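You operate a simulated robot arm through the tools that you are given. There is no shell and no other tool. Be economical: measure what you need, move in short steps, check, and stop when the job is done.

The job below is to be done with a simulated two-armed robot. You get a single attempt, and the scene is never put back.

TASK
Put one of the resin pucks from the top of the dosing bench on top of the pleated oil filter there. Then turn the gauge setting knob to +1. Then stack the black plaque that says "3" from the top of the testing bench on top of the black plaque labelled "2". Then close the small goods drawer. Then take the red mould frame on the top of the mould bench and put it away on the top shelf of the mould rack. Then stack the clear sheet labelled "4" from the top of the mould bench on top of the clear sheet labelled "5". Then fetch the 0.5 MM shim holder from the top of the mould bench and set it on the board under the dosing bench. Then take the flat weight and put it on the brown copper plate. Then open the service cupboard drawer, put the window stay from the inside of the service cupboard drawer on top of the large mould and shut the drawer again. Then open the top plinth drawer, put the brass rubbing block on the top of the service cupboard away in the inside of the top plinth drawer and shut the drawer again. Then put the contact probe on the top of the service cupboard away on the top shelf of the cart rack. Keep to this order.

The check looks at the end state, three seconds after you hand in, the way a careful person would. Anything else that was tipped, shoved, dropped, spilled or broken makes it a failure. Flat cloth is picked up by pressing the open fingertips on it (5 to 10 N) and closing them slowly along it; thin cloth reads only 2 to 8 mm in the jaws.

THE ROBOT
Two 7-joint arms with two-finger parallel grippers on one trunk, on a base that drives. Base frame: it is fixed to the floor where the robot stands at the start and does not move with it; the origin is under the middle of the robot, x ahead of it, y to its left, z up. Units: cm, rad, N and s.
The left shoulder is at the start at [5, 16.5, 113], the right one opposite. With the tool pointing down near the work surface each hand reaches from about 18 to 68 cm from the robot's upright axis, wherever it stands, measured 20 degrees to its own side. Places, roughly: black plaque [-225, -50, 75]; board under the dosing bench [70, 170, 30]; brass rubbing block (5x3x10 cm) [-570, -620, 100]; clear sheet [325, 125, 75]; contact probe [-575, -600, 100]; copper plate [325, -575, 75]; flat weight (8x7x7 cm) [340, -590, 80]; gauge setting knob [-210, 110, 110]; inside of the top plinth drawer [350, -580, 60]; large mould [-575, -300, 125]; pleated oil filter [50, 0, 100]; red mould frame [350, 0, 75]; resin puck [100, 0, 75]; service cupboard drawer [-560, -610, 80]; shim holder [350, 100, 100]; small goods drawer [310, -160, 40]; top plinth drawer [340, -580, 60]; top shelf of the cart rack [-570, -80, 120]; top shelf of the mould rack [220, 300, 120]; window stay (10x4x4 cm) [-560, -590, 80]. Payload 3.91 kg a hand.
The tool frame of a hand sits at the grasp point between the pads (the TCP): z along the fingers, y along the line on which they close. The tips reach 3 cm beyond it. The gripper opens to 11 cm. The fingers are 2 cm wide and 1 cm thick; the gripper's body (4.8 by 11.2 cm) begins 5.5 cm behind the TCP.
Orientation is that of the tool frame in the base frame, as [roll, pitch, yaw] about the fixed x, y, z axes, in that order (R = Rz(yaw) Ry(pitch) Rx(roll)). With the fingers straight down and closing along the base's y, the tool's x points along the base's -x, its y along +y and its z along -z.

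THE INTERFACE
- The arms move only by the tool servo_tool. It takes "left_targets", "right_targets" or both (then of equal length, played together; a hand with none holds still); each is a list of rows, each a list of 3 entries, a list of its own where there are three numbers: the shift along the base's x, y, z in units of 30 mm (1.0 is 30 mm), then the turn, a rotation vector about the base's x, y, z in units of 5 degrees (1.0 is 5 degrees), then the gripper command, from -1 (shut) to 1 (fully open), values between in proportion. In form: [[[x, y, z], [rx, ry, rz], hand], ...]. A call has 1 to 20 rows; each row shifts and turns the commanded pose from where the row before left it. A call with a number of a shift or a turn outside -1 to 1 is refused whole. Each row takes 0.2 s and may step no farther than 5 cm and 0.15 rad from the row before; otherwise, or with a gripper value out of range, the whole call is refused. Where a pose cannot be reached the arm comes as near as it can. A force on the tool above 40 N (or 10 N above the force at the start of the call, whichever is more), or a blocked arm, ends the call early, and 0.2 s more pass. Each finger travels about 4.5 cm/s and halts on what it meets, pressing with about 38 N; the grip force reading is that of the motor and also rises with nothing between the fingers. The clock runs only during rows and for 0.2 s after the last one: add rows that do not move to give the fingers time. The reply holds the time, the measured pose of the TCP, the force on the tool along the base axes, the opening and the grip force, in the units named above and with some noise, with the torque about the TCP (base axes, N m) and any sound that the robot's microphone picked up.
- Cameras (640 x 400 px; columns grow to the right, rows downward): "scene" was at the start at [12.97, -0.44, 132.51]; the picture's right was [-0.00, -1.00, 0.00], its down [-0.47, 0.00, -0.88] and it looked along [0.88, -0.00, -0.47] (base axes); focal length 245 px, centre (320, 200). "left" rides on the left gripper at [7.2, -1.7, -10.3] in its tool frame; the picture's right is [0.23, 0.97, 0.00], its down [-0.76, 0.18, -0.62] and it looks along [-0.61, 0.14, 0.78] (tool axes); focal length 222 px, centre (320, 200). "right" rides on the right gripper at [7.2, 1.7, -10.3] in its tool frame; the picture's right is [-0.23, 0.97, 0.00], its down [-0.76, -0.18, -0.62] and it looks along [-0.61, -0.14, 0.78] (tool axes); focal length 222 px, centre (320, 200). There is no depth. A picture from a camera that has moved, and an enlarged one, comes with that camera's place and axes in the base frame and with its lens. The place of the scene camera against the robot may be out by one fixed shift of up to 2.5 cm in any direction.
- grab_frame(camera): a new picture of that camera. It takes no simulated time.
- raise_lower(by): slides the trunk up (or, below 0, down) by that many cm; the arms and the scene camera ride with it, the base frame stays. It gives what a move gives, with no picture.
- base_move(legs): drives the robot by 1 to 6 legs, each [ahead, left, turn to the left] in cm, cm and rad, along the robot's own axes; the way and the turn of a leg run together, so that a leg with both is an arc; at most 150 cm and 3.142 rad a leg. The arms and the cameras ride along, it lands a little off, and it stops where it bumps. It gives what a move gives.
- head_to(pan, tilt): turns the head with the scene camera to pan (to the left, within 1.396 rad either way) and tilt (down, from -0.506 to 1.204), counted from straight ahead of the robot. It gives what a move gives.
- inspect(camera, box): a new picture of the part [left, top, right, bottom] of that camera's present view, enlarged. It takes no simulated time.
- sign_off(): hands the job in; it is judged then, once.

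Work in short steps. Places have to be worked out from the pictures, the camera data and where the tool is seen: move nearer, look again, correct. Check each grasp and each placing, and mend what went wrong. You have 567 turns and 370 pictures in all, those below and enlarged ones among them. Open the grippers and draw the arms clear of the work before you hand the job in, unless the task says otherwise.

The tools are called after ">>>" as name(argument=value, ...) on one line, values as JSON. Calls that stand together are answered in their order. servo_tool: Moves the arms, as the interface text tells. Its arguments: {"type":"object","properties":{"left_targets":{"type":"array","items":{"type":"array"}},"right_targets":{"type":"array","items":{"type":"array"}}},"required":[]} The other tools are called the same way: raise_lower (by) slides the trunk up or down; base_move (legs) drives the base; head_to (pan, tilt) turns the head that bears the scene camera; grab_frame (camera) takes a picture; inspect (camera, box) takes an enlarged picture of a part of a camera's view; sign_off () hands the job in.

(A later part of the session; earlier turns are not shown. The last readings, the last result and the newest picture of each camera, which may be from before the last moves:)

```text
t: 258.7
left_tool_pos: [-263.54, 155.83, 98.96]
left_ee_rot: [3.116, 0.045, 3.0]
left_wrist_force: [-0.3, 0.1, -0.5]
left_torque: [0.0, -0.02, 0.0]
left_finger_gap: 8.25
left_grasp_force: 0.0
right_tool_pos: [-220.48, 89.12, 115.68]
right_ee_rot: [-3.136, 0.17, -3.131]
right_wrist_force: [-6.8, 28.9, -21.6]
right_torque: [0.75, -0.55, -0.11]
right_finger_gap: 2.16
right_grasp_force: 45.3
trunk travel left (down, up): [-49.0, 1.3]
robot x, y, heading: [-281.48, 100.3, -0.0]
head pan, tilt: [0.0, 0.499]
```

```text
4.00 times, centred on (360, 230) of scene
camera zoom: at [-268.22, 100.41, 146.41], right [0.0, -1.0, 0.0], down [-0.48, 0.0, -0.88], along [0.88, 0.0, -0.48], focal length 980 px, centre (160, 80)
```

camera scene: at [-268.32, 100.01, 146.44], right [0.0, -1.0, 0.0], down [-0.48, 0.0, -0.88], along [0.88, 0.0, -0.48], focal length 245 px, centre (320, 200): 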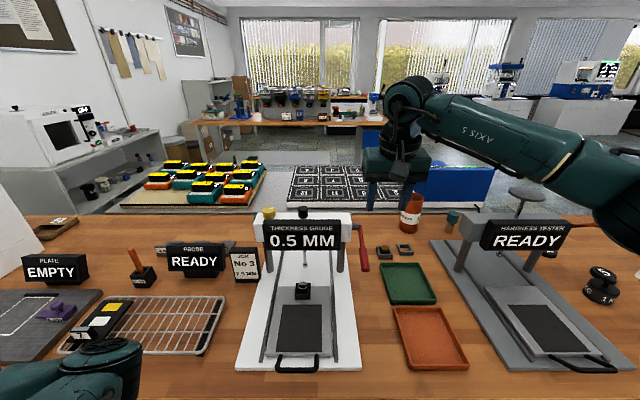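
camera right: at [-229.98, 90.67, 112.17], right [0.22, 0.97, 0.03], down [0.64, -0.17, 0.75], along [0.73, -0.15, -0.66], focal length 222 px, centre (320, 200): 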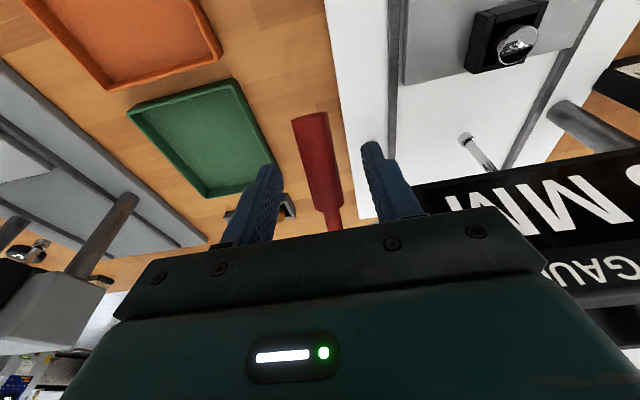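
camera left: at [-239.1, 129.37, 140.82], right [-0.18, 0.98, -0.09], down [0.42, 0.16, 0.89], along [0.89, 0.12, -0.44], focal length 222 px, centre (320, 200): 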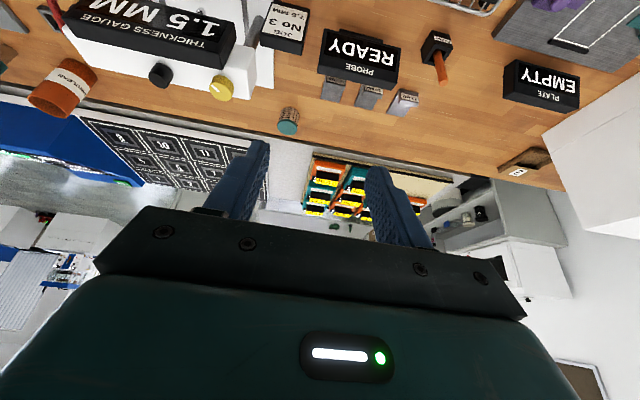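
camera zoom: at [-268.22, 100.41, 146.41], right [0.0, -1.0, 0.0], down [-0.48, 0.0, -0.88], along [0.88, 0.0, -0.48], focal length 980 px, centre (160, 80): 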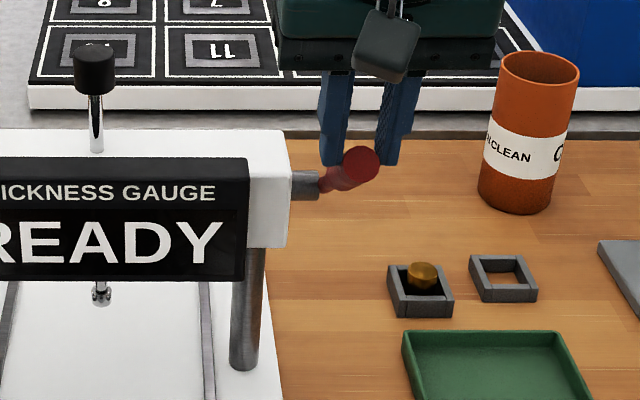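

The gauge shows READY again with the lever up. I'm relieving the side force and releasing.

>>> servo_tool(right_targets=[[[-0.03, 0.1, -0.1], [0, 0, 0], -0.95], [[0, 0, 0], [0, 0, 0], -0.3], [[0, 0, 0], [0, 0, 0], 0.2], [[0, 0, 0], [0, 0, 0], 0.2], [[0, 0, 0.6], [0, 0, 0], 0.2], [[-0.6, 0, 0.8], [0, 0, 0], 0.2], [[-0.9, 0, 0.3], [0, 0.5, 0], 0.2], [[-0.9, 0, 0], [0, 0.5, 0], 0.2], [[-0.9, 0, 0], [0, 0.5, 0], 0.2], [[-0.9, 0, 0], [0, 0.5, 0], 0.5]])

>>> inspect(camera="scene", box=[260, 180, 420, 280])

```text
t: 260.9
left_tool_pos: [-263.72, 155.62, 99.16]
left_ee_rot: [3.109, 0.047, 3.0]
left_wrist_force: [0.2, -0.2, 0.4]
left_torque: [0.02, 0.01, -0.05]
left_finger_gap: 8.23
left_grasp_force: 0.0
right_tool_pos: [-233.23, 88.5, 120.6]
right_ee_rot: [-3.135, 0.0, -3.14]
right_wrist_force: [-0.5, 0.3, 0.1]
right_torque: [-0.02, 0.0, -0.03]
right_finger_gap: 8.28
right_grasp_force: 0.0
trunk travel left (down, up): [-49.0, 1.3]
robot x, y, heading: [-281.24, 100.29, 0.0]
head pan, tilt: [0.0, 0.499]
```

```text
4.00 times, centred on (340, 230) of scene
camera zoom: at [-268.37, 99.97, 146.45], right [0.0, -1.0, 0.0], down [-0.48, 0.0, -0.88], along [0.88, 0.0, -0.48], focal length 980 px, centre (240, 80)
```

zoom: 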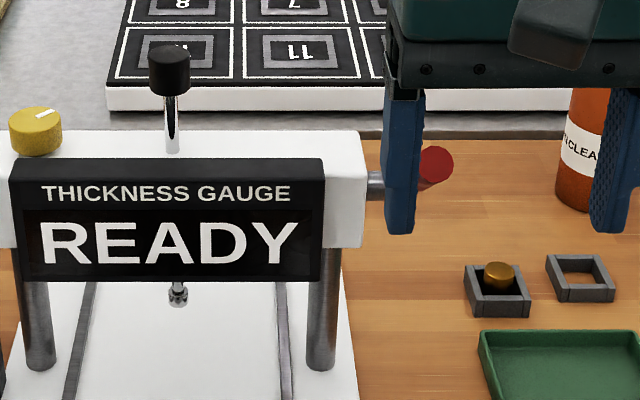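

The lever stays up. I'm checking the pointer angle in close-up.

>>> inspect(camera="scene", box=[250, 200, 290, 225])

```text
16.00 times, centred on (270, 212) of scene
camera zoom: at [-268.37, 99.97, 146.45], right [0.0, -1.0, 0.0], down [-0.48, 0.0, -0.88], along [0.88, 0.0, -0.48], focal length 3918 px, centre (1120, 0)
```

zoom: 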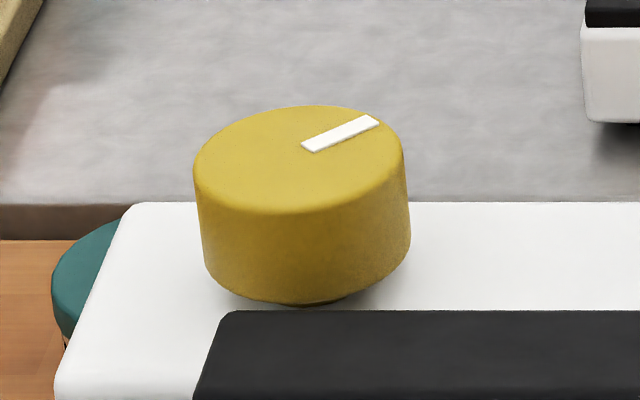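

The pointer is about 45–48° clockwise and the gauge reads +0.5 (first notch), so I'm taking the setting as +1. Next are the plaques: I'm backing off and driving along the bench to about y = -45.

>>> base_move(legs=[[-25, 0, 0], [0, -140, 0]])

>>> head_to(pan=0.0, tilt=0.5)

>>> grab_frame(camera="scene")

```text
t: 274.9
left_tool_pos: [-288.55, 14.46, 99.14]
left_ee_rot: [3.111, 0.046, 2.998]
left_wrist_force: [0.0, 1.1, -0.1]
left_torque: [-0.01, 0.03, -0.02]
left_finger_gap: 8.23
left_grasp_force: 0.0
right_tool_pos: [-258.31, -52.45, 120.77]
right_ee_rot: [-3.135, -0.001, 3.141]
right_wrist_force: [0.4, 0.4, 0.7]
right_torque: [-0.01, 0.0, -0.03]
right_finger_gap: 8.24
right_grasp_force: 0.1
trunk travel left (down, up): [-49.0, 1.3]
robot x, y, heading: [-306.2, -40.56, 0.001]
head pan, tilt: [0.0, 0.499]
```

```text
t: 275.5
left_tool_pos: [-288.56, 14.7, 99.2]
left_ee_rot: [3.113, 0.045, 2.998]
left_wrist_force: [-0.1, 0.2, 0.7]
left_torque: [0.01, -0.01, -0.02]
left_finger_gap: 8.25
left_grasp_force: 0.1
right_tool_pos: [-258.24, -52.5, 120.59]
right_ee_rot: [-3.133, 0.0, 3.141]
right_wrist_force: [0.0, -0.5, 0.0]
right_torque: [0.01, 0.01, 0.0]
right_finger_gap: 8.24
right_grasp_force: 0.0
trunk travel left (down, up): [-49.0, 1.3]
robot x, y, heading: [-306.23, -40.73, 0.0]
head pan, tilt: [0.0, 0.499]
```

```text
234 pictures are left
camera scene: at [-293.35, -41.01, 146.45], right [0.0, -1.0, 0.0], down [-0.48, 0.0, -0.88], along [0.88, 0.0, -0.48], focal length 245 px, centre (320, 200)
```

scene: 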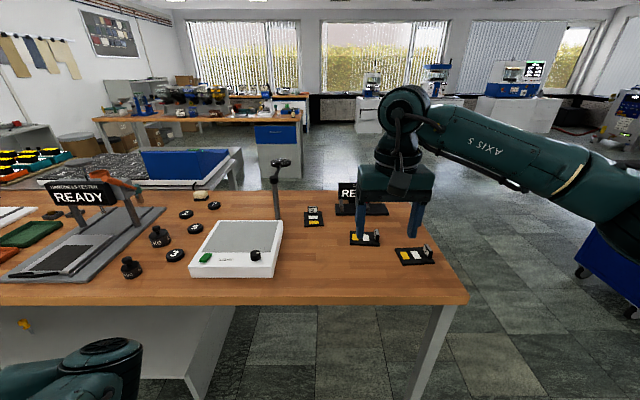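

Three plaques are visible near the right end. I'm zooming in on them.

>>> inspect(camera="scene", box=[285, 180, 455, 275])

>>> grab_frame(camera="right")

```text
3.76 times, centred on (370, 228) of scene
camera zoom: at [-293.35, -41.01, 146.45], right [0.0, -1.0, 0.0], down [-0.48, 0.0, -0.88], along [0.88, 0.0, -0.48], focal length 922 px, centre (132, 96)
```

zoom: 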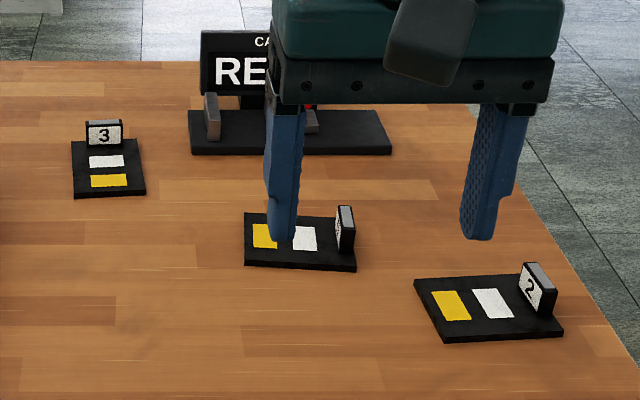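

```text
232 pictures are left
camera right: at [-265.57, -50.75, 130.97], right [0.23, 0.97, -0.01], down [0.76, -0.17, 0.62], along [0.61, -0.15, -0.78], focal length 222 px, centre (320, 200)
```

right: 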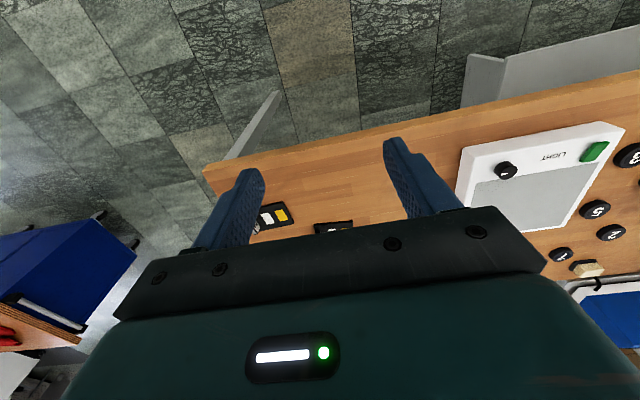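

Plaque "3" is at about [-204.5, -38] and "2" at about [-228, -74]. From this side "3" is out of safe reach, so I'll fetch it from the other (+x) side and place it from this side. I'm driving around the bench end.

>>> base_move(legs=[[0, -112, 0], [150, 0, 0], [50, 0, 0], [0, 0, 3.14], [0, -98, 0]])

>>> head_to(pan=-0.1, tilt=0.5)

>>> grab_frame(camera="scene")

```text
t: 311.0
left_tool_pos: [-122.94, -110.94, 99.07]
left_ee_rot: [3.111, 0.045, -0.137]
left_wrist_force: [0.3, 0.1, -0.5]
left_torque: [-0.02, -0.03, 0.0]
left_finger_gap: 8.23
left_grasp_force: 0.0
right_tool_pos: [-153.83, -44.01, 120.77]
right_ee_rot: [-3.134, 0.001, 0.006]
right_wrist_force: [-0.3, 0.1, -0.2]
right_torque: [0.03, -0.05, -0.01]
right_finger_gap: 8.26
right_grasp_force: 0.1
trunk travel left (down, up): [-49.0, 1.3]
robot x, y, heading: [-105.33, -55.5, -3.133]
head pan, tilt: [0.0, 0.499]
```

```text
t: 311.7
left_tool_pos: [-123.05, -110.83, 99.24]
left_ee_rot: [3.112, 0.045, -0.137]
left_wrist_force: [-0.9, 0.4, 0.4]
left_torque: [0.01, 0.0, 0.02]
left_finger_gap: 8.24
left_grasp_force: 0.1
right_tool_pos: [-153.69, -44.08, 120.78]
right_ee_rot: [-3.134, -0.001, 0.007]
right_wrist_force: [-0.6, -0.1, 0.2]
right_torque: [0.02, 0.02, -0.03]
right_finger_gap: 8.27
right_grasp_force: 0.0
trunk travel left (down, up): [-49.0, 1.3]
robot x, y, heading: [-105.8, -55.39, -3.139]
head pan, tilt: [-0.099, 0.499]
```

```text
231 pictures are left
camera scene: at [-116.7, -55.24, 146.45], right [0.09, 1.0, 0.0], down [0.48, -0.05, -0.88], along [-0.87, 0.08, -0.48], focal length 245 px, centre (320, 200)
```

scene: 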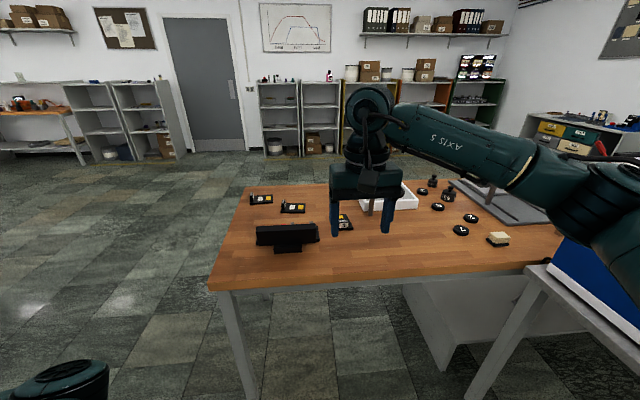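

The layout is as expected. I'm driving 32 cm forward to the edge.

>>> base_move(legs=[[32, 0, 0]])

>>> servo_tool(right_targets=[[[-0.5, 0.3, 0], [0, 0, 0], 1], [[-0.5, 0.3, 0], [0, 0, 0], 1], [[-0.5, 0.3, 0], [0, 0, 0], 1], [[-0.5, 0.3, 0], [0, 0, 0], 1]])

>>> grab_frame(camera="right")

>>> grab_frame(camera="scene")

```text
t: 313.8
left_tool_pos: [-154.88, -111.08, 99.17]
left_ee_rot: [3.112, 0.045, -0.14]
left_wrist_force: [0.1, -0.5, -0.5]
left_torque: [0.02, -0.04, 0.01]
left_finger_gap: 8.23
left_grasp_force: 0.1
right_tool_pos: [-185.65, -44.12, 120.57]
right_ee_rot: [-3.136, 0.001, 0.005]
right_wrist_force: [-1.1, -0.4, -0.2]
right_torque: [0.01, 0.0, 0.05]
right_finger_gap: 8.26
right_grasp_force: 0.0
trunk travel left (down, up): [-49.0, 1.3]
robot x, y, heading: [-137.58, -55.93, -3.134]
head pan, tilt: [-0.099, 0.499]
```

```text
t: 314.8
left_tool_pos: [-154.89, -110.92, 99.14]
left_ee_rot: [3.112, 0.046, -0.139]
left_wrist_force: [0.5, -0.2, -0.3]
left_torque: [-0.02, 0.0, 0.03]
left_finger_gap: 8.24
left_grasp_force: 0.0
right_tool_pos: [-191.6, -40.49, 120.65]
right_ee_rot: [-3.136, -0.001, 0.007]
right_wrist_force: [0.2, 0.3, -0.6]
right_torque: [0.0, 0.02, 0.03]
right_finger_gap: 11.01
right_grasp_force: 0.0
trunk travel left (down, up): [-49.0, 1.3]
robot x, y, heading: [-137.56, -55.72, -3.141]
head pan, tilt: [-0.099, 0.499]
```

```text
230 pictures are left
camera right: at [-184.46, -42.26, 130.92], right [-0.22, -0.98, -0.01], down [-0.76, 0.17, 0.62], along [-0.61, 0.14, -0.78], focal length 222 px, centre (320, 200)
```

right: 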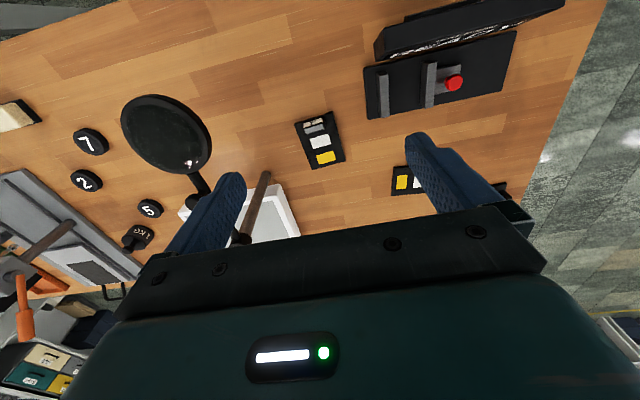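

```text
229 pictures are left
camera scene: at [-148.56, -55.38, 146.44], right [0.09, 1.0, 0.0], down [0.48, -0.05, -0.88], along [-0.87, 0.08, -0.48], focal length 245 px, centre (320, 200)
```

scene: 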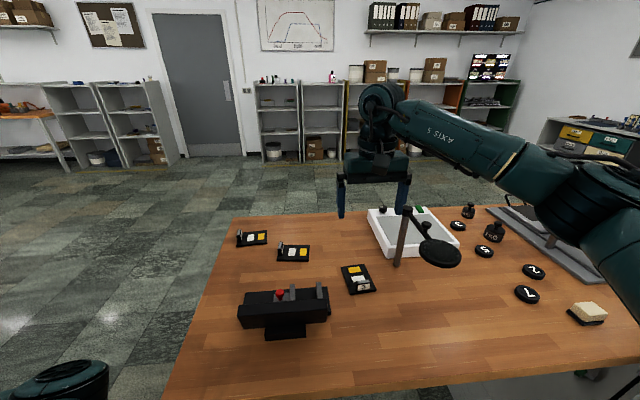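

Plaque 3's centre is at [-203.5, -38] with width 8 cm along y. To stay well inside reach I'm lowering the trunk 8 cm, tilting the tool 15° forward and moving above it.

>>> raise_lower(by=-8)

>>> servo_tool(right_targets=[[[-0.4, 0.2, 0], [0, 1, 0], 1], [[-0.5, 0.2, 0], [0, 1, 0], 1], [[-0.6, 0.2, 0], [0, 1, 0], 1], [[-0.7, 0.15, -0.4], [0, 0, 0], 1], [[-0.7, 0.1, -0.7], [0, 0, 0], 1], [[-0.5, 0, -0.9], [0, 0, 0], 1], [[-0.3, 0, -0.9], [0, 0, 0], 1]])

>>> grab_frame(camera="right")

```text
t: 316.0
left_tool_pos: [-154.86, -111.0, 91.25]
left_ee_rot: [3.112, 0.046, -0.137]
left_wrist_force: [0.5, 0.1, -0.6]
left_torque: [0.0, 0.0, 0.05]
left_finger_gap: 8.24
left_grasp_force: 0.2
right_tool_pos: [-191.65, -40.48, 112.59]
right_ee_rot: [-3.136, -0.002, 0.007]
right_wrist_force: [-0.6, -0.1, -0.6]
right_torque: [0.03, 0.0, 0.01]
right_finger_gap: 10.99
right_grasp_force: 0.0
trunk travel left (down, up): [-41.0, 9.3]
robot x, y, heading: [-137.68, -55.96, -3.138]
head pan, tilt: [-0.099, 0.499]
```

```text
t: 317.6
left_tool_pos: [-154.88, -111.05, 91.15]
left_ee_rot: [3.112, 0.045, -0.138]
left_wrist_force: [-0.5, 0.3, 0.4]
left_torque: [0.01, -0.01, 0.01]
left_finger_gap: 8.25
left_grasp_force: 0.1
right_tool_pos: [-202.76, -37.98, 103.97]
right_ee_rot: [-3.134, 0.262, 0.007]
right_wrist_force: [0.1, 0.0, 1.0]
right_torque: [-0.01, -0.03, -0.01]
right_finger_gap: 11.01
right_grasp_force: 0.0
trunk travel left (down, up): [-41.0, 9.3]
robot x, y, heading: [-137.43, -55.69, -3.134]
head pan, tilt: [-0.099, 0.499]
```

```text
228 pictures are left
camera right: at [-193.18, -39.7, 112.01], right [-0.21, -0.98, 0.05], down [-0.57, 0.17, 0.8], along [-0.79, 0.14, -0.6], focal length 222 px, centre (320, 200)
```

right: 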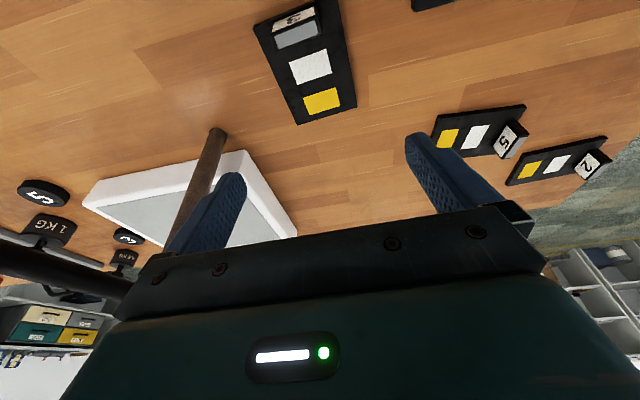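

Plaque 3 is confirmed at [-203.2, -38.0], and the middle plaque says "5". I'm lowering straight down, slowly at the end.

>>> servo_tool(right_targets=[[[0, 0, -0.9], [0, 0, 0], 1], [[0, 0, -0.9], [0, 0, 0], 1], [[0, 0, -0.9], [0, 0, 0], 1], [[0, 0, -0.9], [0, 0, 0], 1], [[0, 0, -0.6], [0, 0, 0], 1], [[0, 0, -0.3], [0, 0, 0], 1], [[0, 0, -0.15], [0, 0, 0], 1], [[0, 0, -0.1], [0, 0, 0], 1]])

>>> grab_frame(camera="right")

```text
t: 319.4
left_tool_pos: [-154.91, -111.01, 91.24]
left_ee_rot: [3.112, 0.044, -0.139]
left_wrist_force: [-0.6, -0.2, 0.3]
left_torque: [0.0, -0.02, 0.01]
left_finger_gap: 8.23
left_grasp_force: 0.1
right_tool_pos: [-202.8, -38.08, 89.69]
right_ee_rot: [-3.133, 0.261, 0.006]
right_wrist_force: [-1.1, -0.9, 0.1]
right_torque: [-0.01, 0.0, -0.01]
right_finger_gap: 10.99
right_grasp_force: 0.0
trunk travel left (down, up): [-41.0, 9.3]
robot x, y, heading: [-137.92, -55.9, -3.134]
head pan, tilt: [-0.099, 0.499]
```

```text
227 pictures are left
camera right: at [-193.12, -39.75, 97.73], right [-0.21, -0.98, 0.05], down [-0.57, 0.17, 0.8], along [-0.79, 0.14, -0.6], focal length 222 px, centre (320, 200)
```

right: 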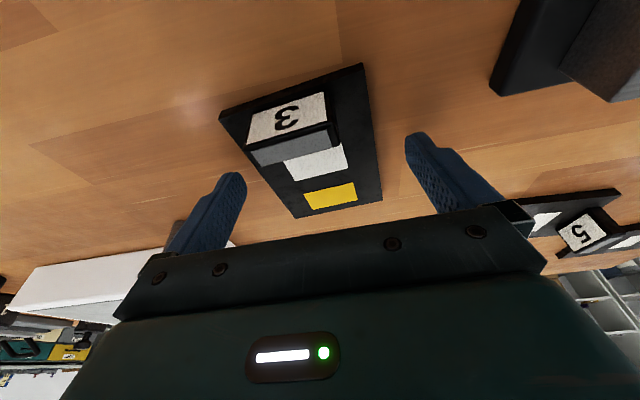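

Tips are at about z 86.8. I'm going down in small steps to touch.

>>> servo_tool(right_targets=[[[0, 0, -0.1], [0, 0, 0], 1], [[0, 0, -0.1], [0, 0, 0], 1], [[0, 0, -0.05], [0, 0, 0], 1]])

```text
t: 320.2
left_tool_pos: [-154.8, -111.02, 91.2]
left_ee_rot: [3.113, 0.048, -0.139]
left_wrist_force: [-0.2, -0.3, -0.6]
left_torque: [0.0, 0.01, 0.01]
left_finger_gap: 8.26
left_grasp_force: 0.0
right_tool_pos: [-202.73, -38.16, 89.14]
right_ee_rot: [-3.136, 0.266, 0.006]
right_wrist_force: [1.9, 0.3, 10.1]
right_torque: [-0.51, -0.08, 0.2]
right_finger_gap: 10.96
right_grasp_force: 0.0
trunk travel left (down, up): [-41.0, 9.3]
robot x, y, heading: [-137.61, -55.81, -3.135]
head pan, tilt: [-0.099, 0.499]
```

Contact at TCP z 89.15. I'm raising a touch and closing on the plaque.

>>> servo_tool(right_targets=[[[0, 0, 0.06], [0, 0, 0], 0.7], [[0, 0, 0], [0, 0, 0], 0.4], [[0, 0, 0], [0, 0, 0], 0.1], [[0, 0, 0], [0, 0, 0], 0.1], [[0, 0, 0], [0, 0, 0], 0.1]])

>>> servo_tool(right_targets=[[[0, 0, 0.2], [0, 0, 0], 0.1], [[0, 0, 0.4], [0, 0, 0], 0.1], [[0, 0, 0.6], [0, 0, 0], 0.1], [[0, 0, 0.6], [0, 0, 0], 0.1]])

>>> grab_frame(camera="right")

```text
t: 321.4
left_tool_pos: [-154.81, -110.94, 91.06]
left_ee_rot: [3.111, 0.047, -0.137]
left_wrist_force: [-0.3, 0.7, -0.3]
left_torque: [-0.01, 0.03, -0.03]
left_finger_gap: 8.27
left_grasp_force: 0.1
right_tool_pos: [-202.67, -38.05, 89.18]
right_ee_rot: [-3.134, 0.263, 0.007]
right_wrist_force: [0.4, -1.7, 4.9]
right_torque: [-0.3, -0.03, 0.02]
right_finger_gap: 8.02
right_grasp_force: 37.8
trunk travel left (down, up): [-41.0, 9.3]
robot x, y, heading: [-137.51, -55.94, -3.14]
head pan, tilt: [-0.099, 0.499]
```

```text
t: 322.4
left_tool_pos: [-154.82, -111.04, 91.03]
left_ee_rot: [3.112, 0.046, -0.138]
left_wrist_force: [0.2, 0.2, -0.2]
left_torque: [-0.02, -0.02, 0.03]
left_finger_gap: 8.24
left_grasp_force: 0.1
right_tool_pos: [-202.68, -38.12, 94.5]
right_ee_rot: [-3.135, 0.262, 0.007]
right_wrist_force: [-0.3, -0.2, -2.1]
right_torque: [0.0, 0.02, 0.04]
right_finger_gap: 8.02
right_grasp_force: 37.7
trunk travel left (down, up): [-41.0, 9.3]
robot x, y, heading: [-137.38, -55.83, -3.14]
head pan, tilt: [-0.099, 0.499]
```

```text
226 pictures are left
camera right: at [-193.09, -39.76, 102.64], right [-0.21, -0.98, 0.05], down [-0.58, 0.17, 0.8], along [-0.79, 0.14, -0.6], focal length 222 px, centre (320, 200)
```

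right: 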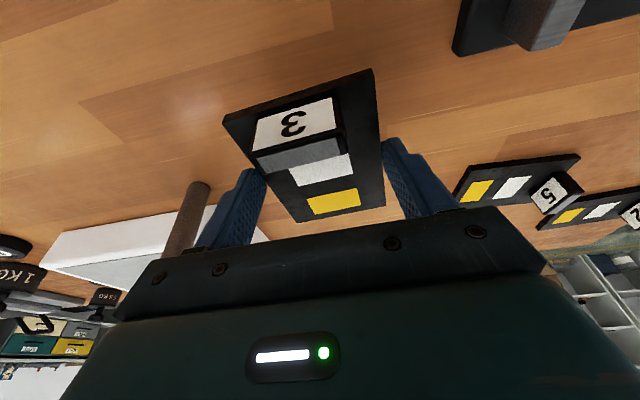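

Plaque 3 is held level (gap 8.0). I'm lifting it and pulling it back toward me for the drive around.

>>> servo_tool(right_targets=[[[0.2, 0, 0.9], [0, 0, 0], 0.1], [[0.3, -0.1, 0.9], [0, 0, 0], 0.1], [[0.3, -0.1, 0.9], [0, 0, 0], 0.1], [[0.3, -0.1, 0.9], [0, 0, 0], 0.1], [[0.3, -0.1, 0.9], [0, 0, 0], 0.1], [[0.4, -0.1, 0.9], [0, -1, 0], 0.1], [[0.5, -0.1, 0.6], [0, -1, 0], 0.1], [[0.6, -0.1, 0.3], [0, -1, 0], 0.1], [[0.7, 0, 0], [0, 0, 0], 0.1]])

>>> base_move(legs=[[-34, 0, 0], [0, 98, 0], [150, 0, 0], [50, 0, 0], [0, 0, 3.14], [0, 92, 0]])

>>> grab_frame(camera="scene")

```text
t: 324.4
left_tool_pos: [-154.8, -111.12, 91.25]
left_ee_rot: [3.111, 0.047, -0.137]
left_wrist_force: [-0.4, 0.2, -0.9]
left_torque: [0.05, -0.02, 0.01]
left_finger_gap: 8.25
left_grasp_force: 0.0
right_tool_pos: [-191.74, -40.07, 113.37]
right_ee_rot: [-3.135, 0.001, 0.006]
right_wrist_force: [1.4, -1.2, -1.8]
right_torque: [-0.02, 0.02, 0.02]
right_finger_gap: 8.03
right_grasp_force: 38.0
trunk travel left (down, up): [-41.0, 9.3]
robot x, y, heading: [-137.89, -55.62, -3.135]
head pan, tilt: [-0.099, 0.499]
```

```text
t: 360.1
left_tool_pos: [-286.46, -8.66, 91.15]
left_ee_rot: [3.112, 0.046, 3.008]
left_wrist_force: [0.0, -0.7, -0.3]
left_torque: [0.0, 0.02, 0.01]
left_finger_gap: 8.26
left_grasp_force: 0.1
right_tool_pos: [-249.04, -79.51, 113.42]
right_ee_rot: [-3.135, 0.0, -3.132]
right_wrist_force: [1.4, -0.8, -1.0]
right_torque: [-0.01, 0.02, 0.0]
right_finger_gap: 7.91
right_grasp_force: 38.0
trunk travel left (down, up): [-41.0, 9.3]
robot x, y, heading: [-303.46, -63.85, 0.009]
head pan, tilt: [-0.099, 0.499]
```

```text
225 pictures are left
camera scene: at [-290.6, -65.25, 138.45], right [-0.09, -1.0, 0.0], down [-0.48, 0.04, -0.88], along [0.87, -0.08, -0.48], focal length 245 px, centre (320, 200)
```

scene: 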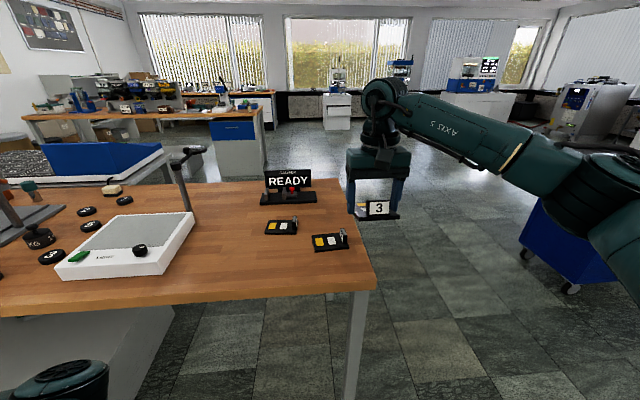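

The plaque is still held. I'm rotating the hand 90° counter-clockwise here in free space so the plaque lies along y.

>>> servo_tool(right_targets=[[[-0.3, 0, 0], [0, 0, 1], 0.1], [[-0.3, 0, 0], [0, 0, 1], 0.1], [[-0.3, 0, 0], [0, 0, 1], 0.1], [[-0.3, 0, 0], [0, 0, 1], 0.1], [[0, 0, 0], [0, 0, 1], 0.1], [[0, 0, 0], [0, 0, 1], 0.1], [[0, 0, 0], [0, 0, 1], 0.1], [[0, 0, 0], [0, 0, 1], 0.1], [[0, 0, 0], [0, 0, 1], 0.1], [[0, 0, 0], [0, 0, 1], 0.1], [[0, 0, 0], [0, 0, 1], 0.1], [[0, 0, 0], [0, 0, 1], 0.1], [[0, 0, 0], [0, 0, 1], 0.1], [[0, 0, 0], [0, 0, 1], 0.1], [[0, 0, 0], [0, 0, 1], 0.1], [[0, 0, 0], [0, 0, 1], 0.1], [[0, 0, 0], [0, 0, 1], 0.1], [[0, 0, 0], [0, 0, 1], 0.1]])

>>> base_move(legs=[[0, 6, 0], [22, 0, 0]])

>>> grab_frame(camera="right")

>>> grab_frame(camera="scene")

```text
t: 363.9
left_tool_pos: [-286.42, -8.72, 91.2]
left_ee_rot: [3.112, 0.047, 3.009]
left_wrist_force: [0.6, -0.5, 0.4]
left_torque: [0.01, -0.01, -0.02]
left_finger_gap: 8.25
left_grasp_force: 0.1
right_tool_pos: [-271.45, -71.73, 113.68]
right_ee_rot: [-3.134, 0.0, -1.561]
right_wrist_force: [0.3, 0.6, -0.2]
right_torque: [0.03, 0.01, -0.03]
right_finger_gap: 7.91
right_grasp_force: 37.6
right hand out of reach, approached as far as the arm can: row 10, 11, 12, 13, 14, 15, 16, 17, 18
trunk travel left (down, up): [-41.0, 9.3]
robot x, y, heading: [-303.6, -64.04, 0.01]
head pan, tilt: [-0.099, 0.499]
```

```text
t: 366.4
left_tool_pos: [-264.37, -2.54, 91.23]
left_ee_rot: [3.112, 0.046, 3.008]
left_wrist_force: [0.6, -0.3, -0.4]
left_torque: [0.0, 0.04, -0.02]
left_finger_gap: 8.23
left_grasp_force: 0.0
right_tool_pos: [-249.43, -65.45, 113.68]
right_ee_rot: [-3.134, 0.001, -1.564]
right_wrist_force: [-0.2, 0.3, -1.5]
right_torque: [0.0, 0.01, -0.01]
right_finger_gap: 7.92
right_grasp_force: 37.6
trunk travel left (down, up): [-41.0, 9.3]
robot x, y, heading: [-281.8, -57.77, 0.006]
head pan, tilt: [-0.099, 0.499]
```

```text
224 pictures are left
camera right: at [-251.26, -72.71, 124.03], right [-0.98, 0.22, -0.01], down [0.17, 0.76, 0.62], along [0.14, 0.61, -0.78], focal length 222 px, centre (320, 200)
```

right: 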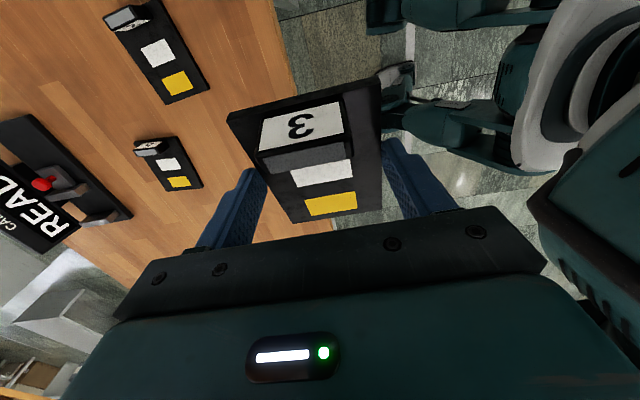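

```text
223 pictures are left
camera scene: at [-268.71, -59.07, 138.44], right [-0.09, -1.0, 0.0], down [-0.48, 0.04, -0.88], along [0.87, -0.08, -0.48], focal length 245 px, centre (320, 200)
```

scene: 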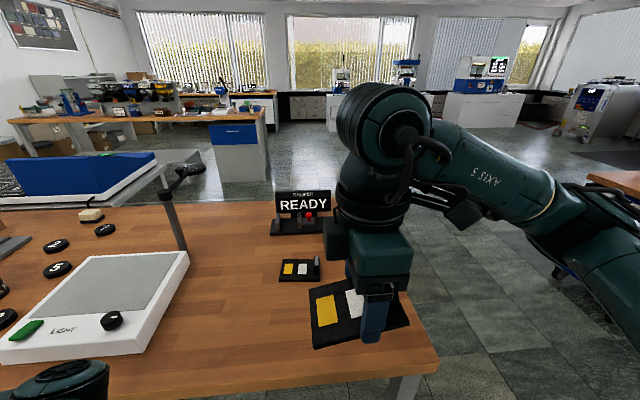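

Plate 2's centre is at about [-228.5, -73.9]. I'm moving plaque 3 over it, aiming 1.4 cm toward +y so it clears plate 2's upright tab.

>>> servo_tool(right_targets=[[[0.6, -0.2, 0], [0, 0, 0], 0.1], [[0.9, -0.3, 0], [0, 0, 0], 0.1], [[0.9, -0.3, 0], [0, 0, 0], 0.1], [[0.9, -0.3, 0], [0, 0, 0], 0.1], [[0.9, -0.3, 0], [0, 0, 0], 0.1], [[0.9, -0.3, 0], [0, 0, 0], 0.1], [[0.9, -0.3, 0], [0, 0, 0], 0.1], [[0.9, -0.3, 0], [0, 0, 0], 0.1]])

>>> grab_frame(camera="right")

```text
t: 368.2
left_tool_pos: [-264.58, -2.55, 91.16]
left_ee_rot: [3.113, 0.044, 3.006]
left_wrist_force: [0.3, -1.1, -0.7]
left_torque: [0.0, 0.01, 0.04]
left_finger_gap: 8.25
left_grasp_force: 0.1
right_tool_pos: [-249.55, -65.38, 113.78]
right_ee_rot: [-3.136, 0.002, -1.561]
right_wrist_force: [-0.5, -0.3, -0.3]
right_torque: [0.0, 0.0, -0.02]
right_finger_gap: 7.92
right_grasp_force: 38.0
right hand out of reach, approached as far as the arm can: row 1, 2, 3, 4, 5, 6, 7, 8
trunk travel left (down, up): [-41.0, 9.3]
robot x, y, heading: [-281.85, -57.84, 0.009]
head pan, tilt: [-0.099, 0.499]
```

```text
222 pictures are left
camera right: at [-251.32, -72.71, 124.05], right [-0.98, 0.22, -0.01], down [0.17, 0.76, 0.62], along [0.14, 0.61, -0.78], focal length 222 px, centre (320, 200)
```

right: 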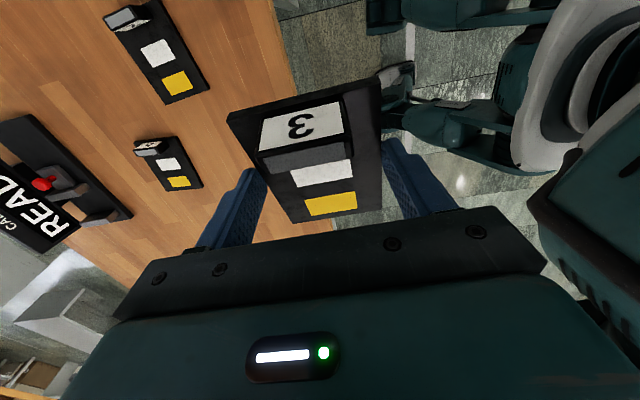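

The wrist is at its yaw limit. Instead I'll approach from the bench end facing +y, where no hand rotation is needed, so I'm backing off and undoing the rotation.

>>> base_move(legs=[[-30, 0, 0]])

>>> servo_tool(right_targets=[[[0, 0, 0], [0, 0, -1], 0.1], [[0, 0, 0], [0, 0, -1], 0.1], [[0, 0, 0], [0, 0, -1], 0.1], [[0, 0, 0], [0, 0, -1], 0.1], [[0, 0, 0], [0, 0, -1], 0.1], [[0, 0, 0], [0, 0, -1], 0.1], [[0, 0, 0], [0, 0, -1], 0.1], [[0, 0, 0], [0, 0, -1], 0.1], [[0, 0, 0], [0, 0, -1], 0.1], [[0, 0, 0], [0, 0, -1], 0.1], [[0, 0, 0], [0, 0, -1], 0.1], [[0, 0, 0], [0, 0, -1], 0.1], [[0, 0, 0], [0, 0, -1], 0.1], [[0, 0, 0], [0, 0, -1], 0.1], [[0, 0, 0], [0, 0, -1], 0.1], [[0, 0, 0], [0, 0, -1], 0.1], [[0, 0, 0], [0, 0, -1], 0.1], [[0, 0, 0], [0, 0, -1], 0.1]])

>>> grab_frame(camera="scene")

```text
t: 370.2
left_tool_pos: [-294.3, -2.67, 91.21]
left_ee_rot: [3.111, 0.046, 3.011]
left_wrist_force: [0.1, -0.6, -0.6]
left_torque: [-0.02, 0.0, 0.0]
left_finger_gap: 8.23
left_grasp_force: 0.0
right_tool_pos: [-279.34, -65.64, 113.84]
right_ee_rot: [-3.133, 0.001, -1.559]
right_wrist_force: [0.0, 0.1, -2.0]
right_torque: [-0.01, -0.01, 0.0]
right_finger_gap: 7.94
right_grasp_force: 38.1
trunk travel left (down, up): [-41.0, 9.3]
robot x, y, heading: [-311.49, -57.95, 0.004]
head pan, tilt: [-0.099, 0.499]
```

```text
t: 374.1
left_tool_pos: [-294.46, -2.8, 91.19]
left_ee_rot: [3.109, 0.045, 3.012]
left_wrist_force: [0.4, 0.5, 0.2]
left_torque: [0.02, -0.02, 0.0]
left_finger_gap: 8.26
left_grasp_force: 0.1
right_tool_pos: [-279.29, -65.56, 113.79]
right_ee_rot: [-3.134, 0.001, -3.135]
right_wrist_force: [0.3, 0.0, -0.4]
right_torque: [0.0, -0.01, 0.0]
right_finger_gap: 7.92
right_grasp_force: 38.2
trunk travel left (down, up): [-41.0, 9.3]
robot x, y, heading: [-311.43, -57.89, 0.011]
head pan, tilt: [-0.099, 0.499]
```

```text
221 pictures are left
camera scene: at [-298.51, -59.31, 138.45], right [-0.09, -1.0, 0.0], down [-0.48, 0.04, -0.88], along [0.87, -0.08, -0.48], focal length 245 px, centre (320, 200)
```

scene: 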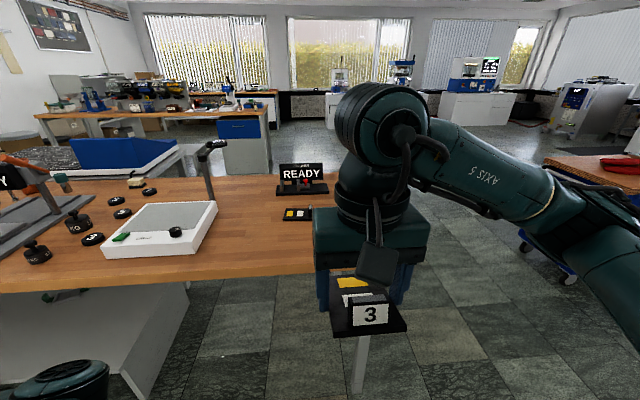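

The hand is back in its normal posture. I'm driving to the bench end, facing +y.

>>> base_move(legs=[[0, -104, 0], [66, 0, 0], [0, 0, 1.565], [12, 0, 0]])

>>> head_to(pan=0.0, tilt=0.55)

>>> grab_frame(camera="scene")

```text
t: 391.4
left_tool_pos: [-300.11, -131.93, 91.1]
left_ee_rot: [3.113, 0.045, -1.727]
left_wrist_force: [-0.5, -0.1, -0.2]
left_torque: [0.03, -0.01, -0.02]
left_finger_gap: 8.25
left_grasp_force: 0.1
right_tool_pos: [-236.91, -118.43, 113.79]
right_ee_rot: [-3.133, 0.0, -1.588]
right_wrist_force: [-0.8, 0.2, -1.6]
right_torque: [-0.02, 0.01, 0.02]
right_finger_gap: 7.92
right_grasp_force: 38.4
trunk travel left (down, up): [-41.0, 9.3]
robot x, y, heading: [-245.41, -150.36, 1.557]
head pan, tilt: [-0.099, 0.499]
```

```text
t: 392.1
left_tool_pos: [-300.1, -131.93, 91.14]
left_ee_rot: [3.111, 0.047, -1.73]
left_wrist_force: [0.0, -0.4, -0.3]
left_torque: [-0.01, 0.01, -0.01]
left_finger_gap: 8.24
left_grasp_force: 0.0
right_tool_pos: [-236.9, -118.53, 113.8]
right_ee_rot: [-3.135, -0.001, -1.586]
right_wrist_force: [0.5, 0.2, -0.5]
right_torque: [-0.01, 0.04, 0.0]
right_finger_gap: 7.9
right_grasp_force: 37.8
trunk travel left (down, up): [-41.0, 9.3]
robot x, y, heading: [-245.52, -150.44, 1.559]
head pan, tilt: [0.0, 0.55]
```

```text
220 pictures are left
camera scene: at [-244.12, -139.03, 137.99], right [1.0, -0.02, 0.0], down [-0.01, -0.52, -0.85], along [0.01, 0.85, -0.52], focal length 245 px, centre (320, 200)
```

scene: 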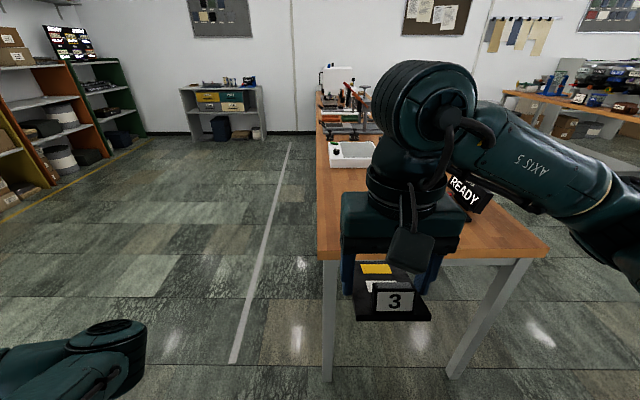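

The bench end is at y ≈ -88. I'm driving 26 cm forward and extending the hand toward plate 2.

>>> base_move(legs=[[26, 0, 0.012]])

>>> servo_tool(right_targets=[[[0.5, 0.4, 0], [0, 0, 0], 0.1], [[0.5, 0.4, 0], [0, 0, 0], 0.1], [[0.5, 0.4, 0], [0, 0, 0], 0.1], [[0.5, 0.4, 0], [0, 0, 0], 0.1]])

>>> grab_frame(camera="right")

>>> grab_frame(camera="scene")

```text
t: 393.9
left_tool_pos: [-300.02, -106.76, 91.3]
left_ee_rot: [3.112, 0.043, -1.718]
left_wrist_force: [0.1, -0.4, 0.7]
left_torque: [-0.01, 0.0, 0.04]
left_finger_gap: 8.24
left_grasp_force: 0.0
right_tool_pos: [-237.05, -92.44, 113.67]
right_ee_rot: [-3.134, 0.001, -1.575]
right_wrist_force: [0.2, 0.0, -0.8]
right_torque: [0.01, 0.05, 0.04]
right_finger_gap: 7.91
right_grasp_force: 38.5
trunk travel left (down, up): [-41.0, 9.3]
robot x, y, heading: [-245.06, -124.82, 1.566]
head pan, tilt: [0.0, 0.55]
```

```text
t: 394.9
left_tool_pos: [-299.92, -106.72, 91.18]
left_ee_rot: [3.113, 0.047, -1.715]
left_wrist_force: [-0.3, -0.5, -0.3]
left_torque: [-0.01, -0.01, -0.01]
left_finger_gap: 8.28
left_grasp_force: 0.1
right_tool_pos: [-230.94, -87.6, 113.77]
right_ee_rot: [-3.135, 0.001, -1.575]
right_wrist_force: [0.6, -0.4, -1.6]
right_torque: [-0.04, 0.0, 0.02]
right_finger_gap: 7.9
right_grasp_force: 37.8
trunk travel left (down, up): [-41.0, 9.3]
robot x, y, heading: [-245.18, -124.68, 1.568]
head pan, tilt: [0.0, 0.55]
```

```text
219 pictures are left
camera right: at [-232.83, -94.9, 124.01], right [-0.97, 0.23, -0.01], down [0.18, 0.76, 0.62], along [0.15, 0.61, -0.78], focal length 222 px, centre (320, 200)
```

right: 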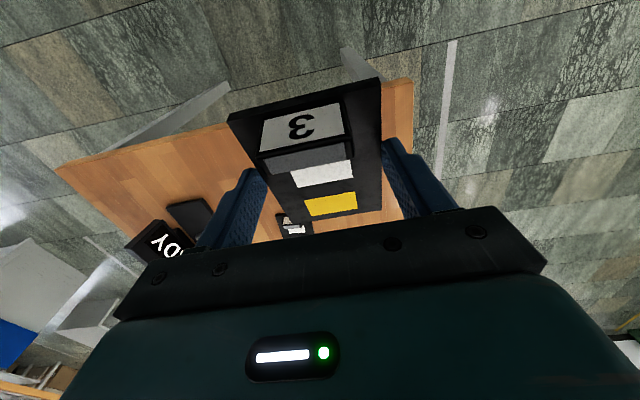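

```text
218 pictures are left
camera scene: at [-244.0, -113.07, 137.99], right [1.0, 0.0, 0.0], down [0.0, -0.52, -0.85], along [0.0, 0.85, -0.52], focal length 245 px, centre (320, 200)
```

scene: 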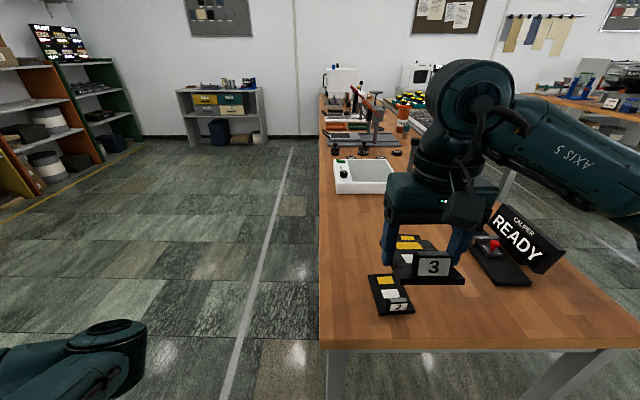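

I'm moving plaque 3 above plate 2 at [-227.8, -73] and down to z 100 for a side-by-side look.

>>> servo_tool(right_targets=[[[0.2, 0.8, 0], [0, 0, 0], 0.1], [[0.2, 0.8, 0], [0, 0, 0], 0.1], [[0.2, 0.8, -0.3], [0, 0, 0], 0.1], [[0.2, 0.8, -0.6], [0, 0, 0], 0.1], [[0.2, 0.8, -0.8], [0, 0, 0], 0.1], [[0.05, 0.85, -0.8], [0, 0, 0], 0.1], [[0, 0, -0.9], [0, 0, 0], 0.1], [[0, 0, -0.9], [0, 0, 0], 0.1]])

>>> inspect(camera="scene", box=[330, 230, 490, 330])

>>> grab_frame(camera="right")

```text
t: 396.7
left_tool_pos: [-300.05, -106.76, 91.13]
left_ee_rot: [3.112, 0.045, -1.716]
left_wrist_force: [0.3, -1.0, -0.3]
left_torque: [-0.01, 0.0, -0.01]
left_finger_gap: 8.22
left_grasp_force: 0.1
right_tool_pos: [-227.79, -73.16, 101.01]
right_ee_rot: [-3.135, 0.001, -1.574]
right_wrist_force: [-0.4, -0.5, -0.7]
right_torque: [0.02, 0.0, 0.02]
right_finger_gap: 7.89
right_grasp_force: 38.0
trunk travel left (down, up): [-41.0, 9.3]
robot x, y, heading: [-245.02, -124.84, 1.566]
head pan, tilt: [0.0, 0.55]
```

```text
4.00 times, centred on (410, 280) of scene
camera zoom: at [-244.02, -113.05, 137.99], right [1.0, 0.0, 0.0], down [0.0, -0.52, -0.85], along [0.0, 0.85, -0.52], focal length 980 px, centre (-40, -120)
```

zoom: 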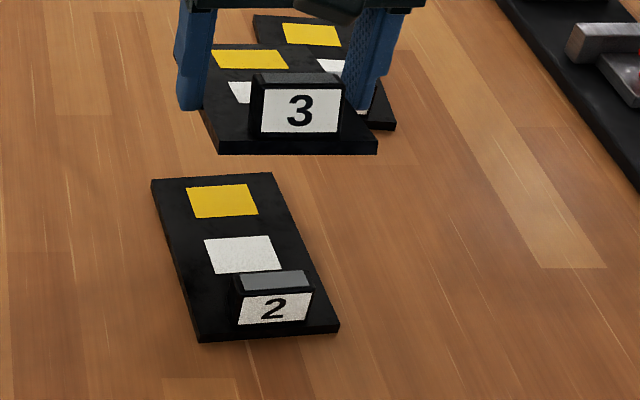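

```text
216 pictures are left
camera right: at [-229.66, -80.36, 111.12], right [-0.97, 0.23, -0.01], down [0.18, 0.76, 0.62], along [0.15, 0.61, -0.78], focal length 222 px, centre (320, 200)
```

right: 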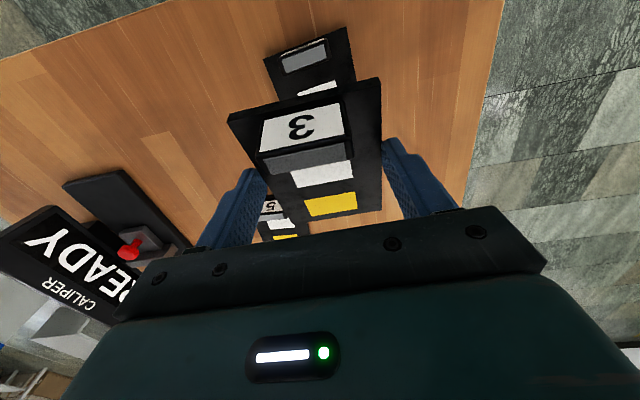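

Since gripping I have un-tilted the hand 15°, so the plaque is pitched. I'm restoring the 15° forward tilt (now about x), yawing 4.5° to match plate 2 and adjusting the position.

>>> servo_tool(right_targets=[[[-0.15, 0.25, 0.2], [1, 0, 0.5], 0.1], [[0, 0, 0], [1, 0, 0.4], 0.1], [[0, 0, 0], [1, 0, 0], 0.1], [[0, 0, -0.5], [0, 0, 0], 0.1], [[0, 0, 0], [0, 0, 0], 0.1]])

>>> inspect(camera="scene", box=[330, 230, 490, 330])

>>> grab_frame(camera="right")

```text
t: 397.9
left_tool_pos: [-300.07, -106.67, 91.15]
left_ee_rot: [3.112, 0.047, -1.715]
left_wrist_force: [-0.1, -0.1, -0.2]
left_torque: [0.0, 0.03, -0.02]
left_finger_gap: 8.25
left_grasp_force: 0.0
right_tool_pos: [-228.3, -72.37, 99.93]
right_ee_rot: [-3.122, 0.261, -1.493]
right_wrist_force: [-0.4, -0.1, -0.7]
right_torque: [-0.02, 0.01, -0.03]
right_finger_gap: 7.92
right_grasp_force: 37.9
trunk travel left (down, up): [-41.0, 9.3]
robot x, y, heading: [-244.96, -124.7, 1.566]
head pan, tilt: [0.0, 0.55]
```

```text
4.00 times, centred on (410, 280) of scene
camera zoom: at [-244.03, -113.08, 137.99], right [1.0, 0.0, 0.0], down [0.0, -0.52, -0.85], along [0.0, 0.85, -0.52], focal length 980 px, centre (-40, -120)
```

zoom: 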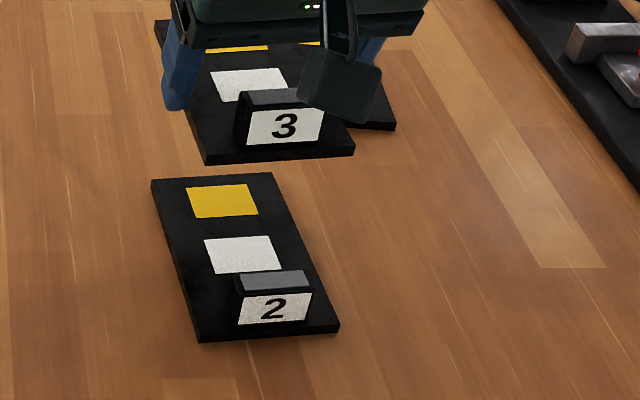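

```text
214 pictures are left
camera right: at [-229.56, -82.21, 108.03], right [-0.99, 0.15, 0.04], down [0.12, 0.58, 0.8], along [0.1, 0.8, -0.6], focal length 222 px, centre (320, 200)
```

right: 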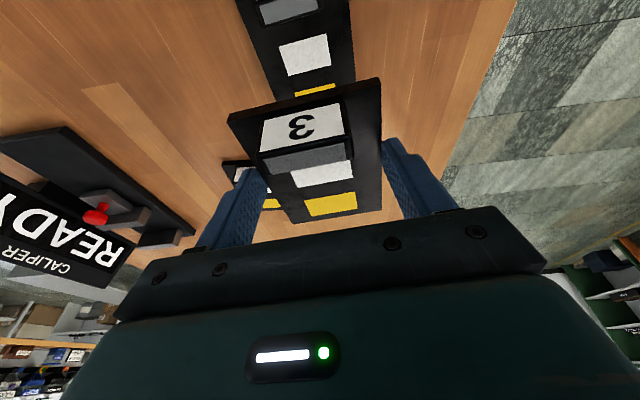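

Plaque 3 is now level and parallel to plate 2, with its near edge about 1.8 cm clear of tab 2. I'm shifting 1 cm closer and lowering.

>>> servo_tool(right_targets=[[[0, -0.33, -0.3], [0, 0, 0], 0.1], [[0, 0, -0.9], [0, 0, 0], 0.1], [[0, 0, -0.9], [0, 0, 0], 0.1], [[0, 0, -0.5], [0, 0, 0], 0.1], [[0, 0, 0], [0, 0, 0], 0.1]])

>>> inspect(camera="scene", box=[330, 230, 490, 330])

```text
t: 399.1
left_tool_pos: [-299.97, -106.77, 91.08]
left_ee_rot: [3.111, 0.045, -1.717]
left_wrist_force: [-0.4, 0.7, 0.0]
left_torque: [0.01, 0.01, 0.0]
left_finger_gap: 8.25
left_grasp_force: 0.0
right_tool_pos: [-228.25, -73.4, 92.21]
right_ee_rot: [-3.122, 0.261, -1.493]
right_wrist_force: [0.2, 0.2, -0.7]
right_torque: [0.0, 0.0, 0.0]
right_finger_gap: 7.91
right_grasp_force: 38.1
trunk travel left (down, up): [-41.0, 9.3]
robot x, y, heading: [-244.82, -124.84, 1.57]
head pan, tilt: [0.0, 0.55]
```

```text
4.00 times, centred on (410, 280) of scene
camera zoom: at [-244.03, -113.07, 137.99], right [1.0, 0.0, 0.0], down [0.0, -0.52, -0.85], along [0.0, 0.85, -0.52], focal length 980 px, centre (-40, -120)
```

zoom: 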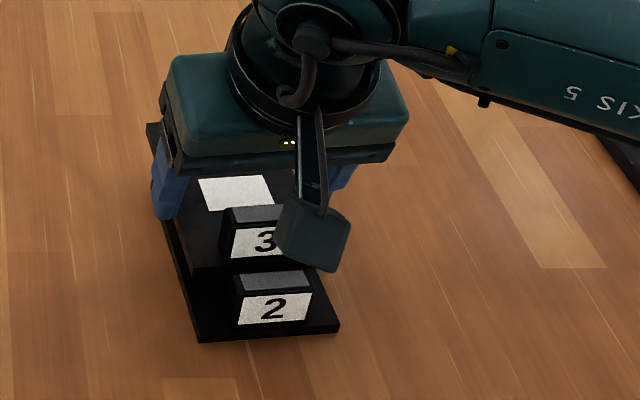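

Plaque 3 is just above plate 2 and behind its tab. I'm lowering gently to contact.

>>> servo_tool(right_targets=[[[0, 0, -0.25], [0, 0, 0], 0.1], [[0, 0, -0.15], [0, 0, 0], 0.1], [[0, 0, -0.1], [0, 0, 0], 0.1], [[0, 0, -0.1], [0, 0, 0], 0.1], [[0, 0, 0], [0, 0, 0], 0.1]])

```text
t: 400.3
left_tool_pos: [-300.13, -106.78, 91.16]
left_ee_rot: [3.112, 0.045, -1.714]
left_wrist_force: [0.3, 0.7, -0.6]
left_torque: [-0.02, 0.01, -0.02]
left_finger_gap: 8.25
left_grasp_force: 0.1
right_tool_pos: [-228.37, -73.3, 90.38]
right_ee_rot: [-3.12, 0.261, -1.493]
right_wrist_force: [-0.3, -0.3, -2.0]
right_torque: [-0.01, -0.02, -0.01]
right_finger_gap: 7.89
right_grasp_force: 38.2
trunk travel left (down, up): [-41.0, 9.3]
robot x, y, heading: [-244.99, -124.51, 1.566]
head pan, tilt: [0.0, 0.55]
```

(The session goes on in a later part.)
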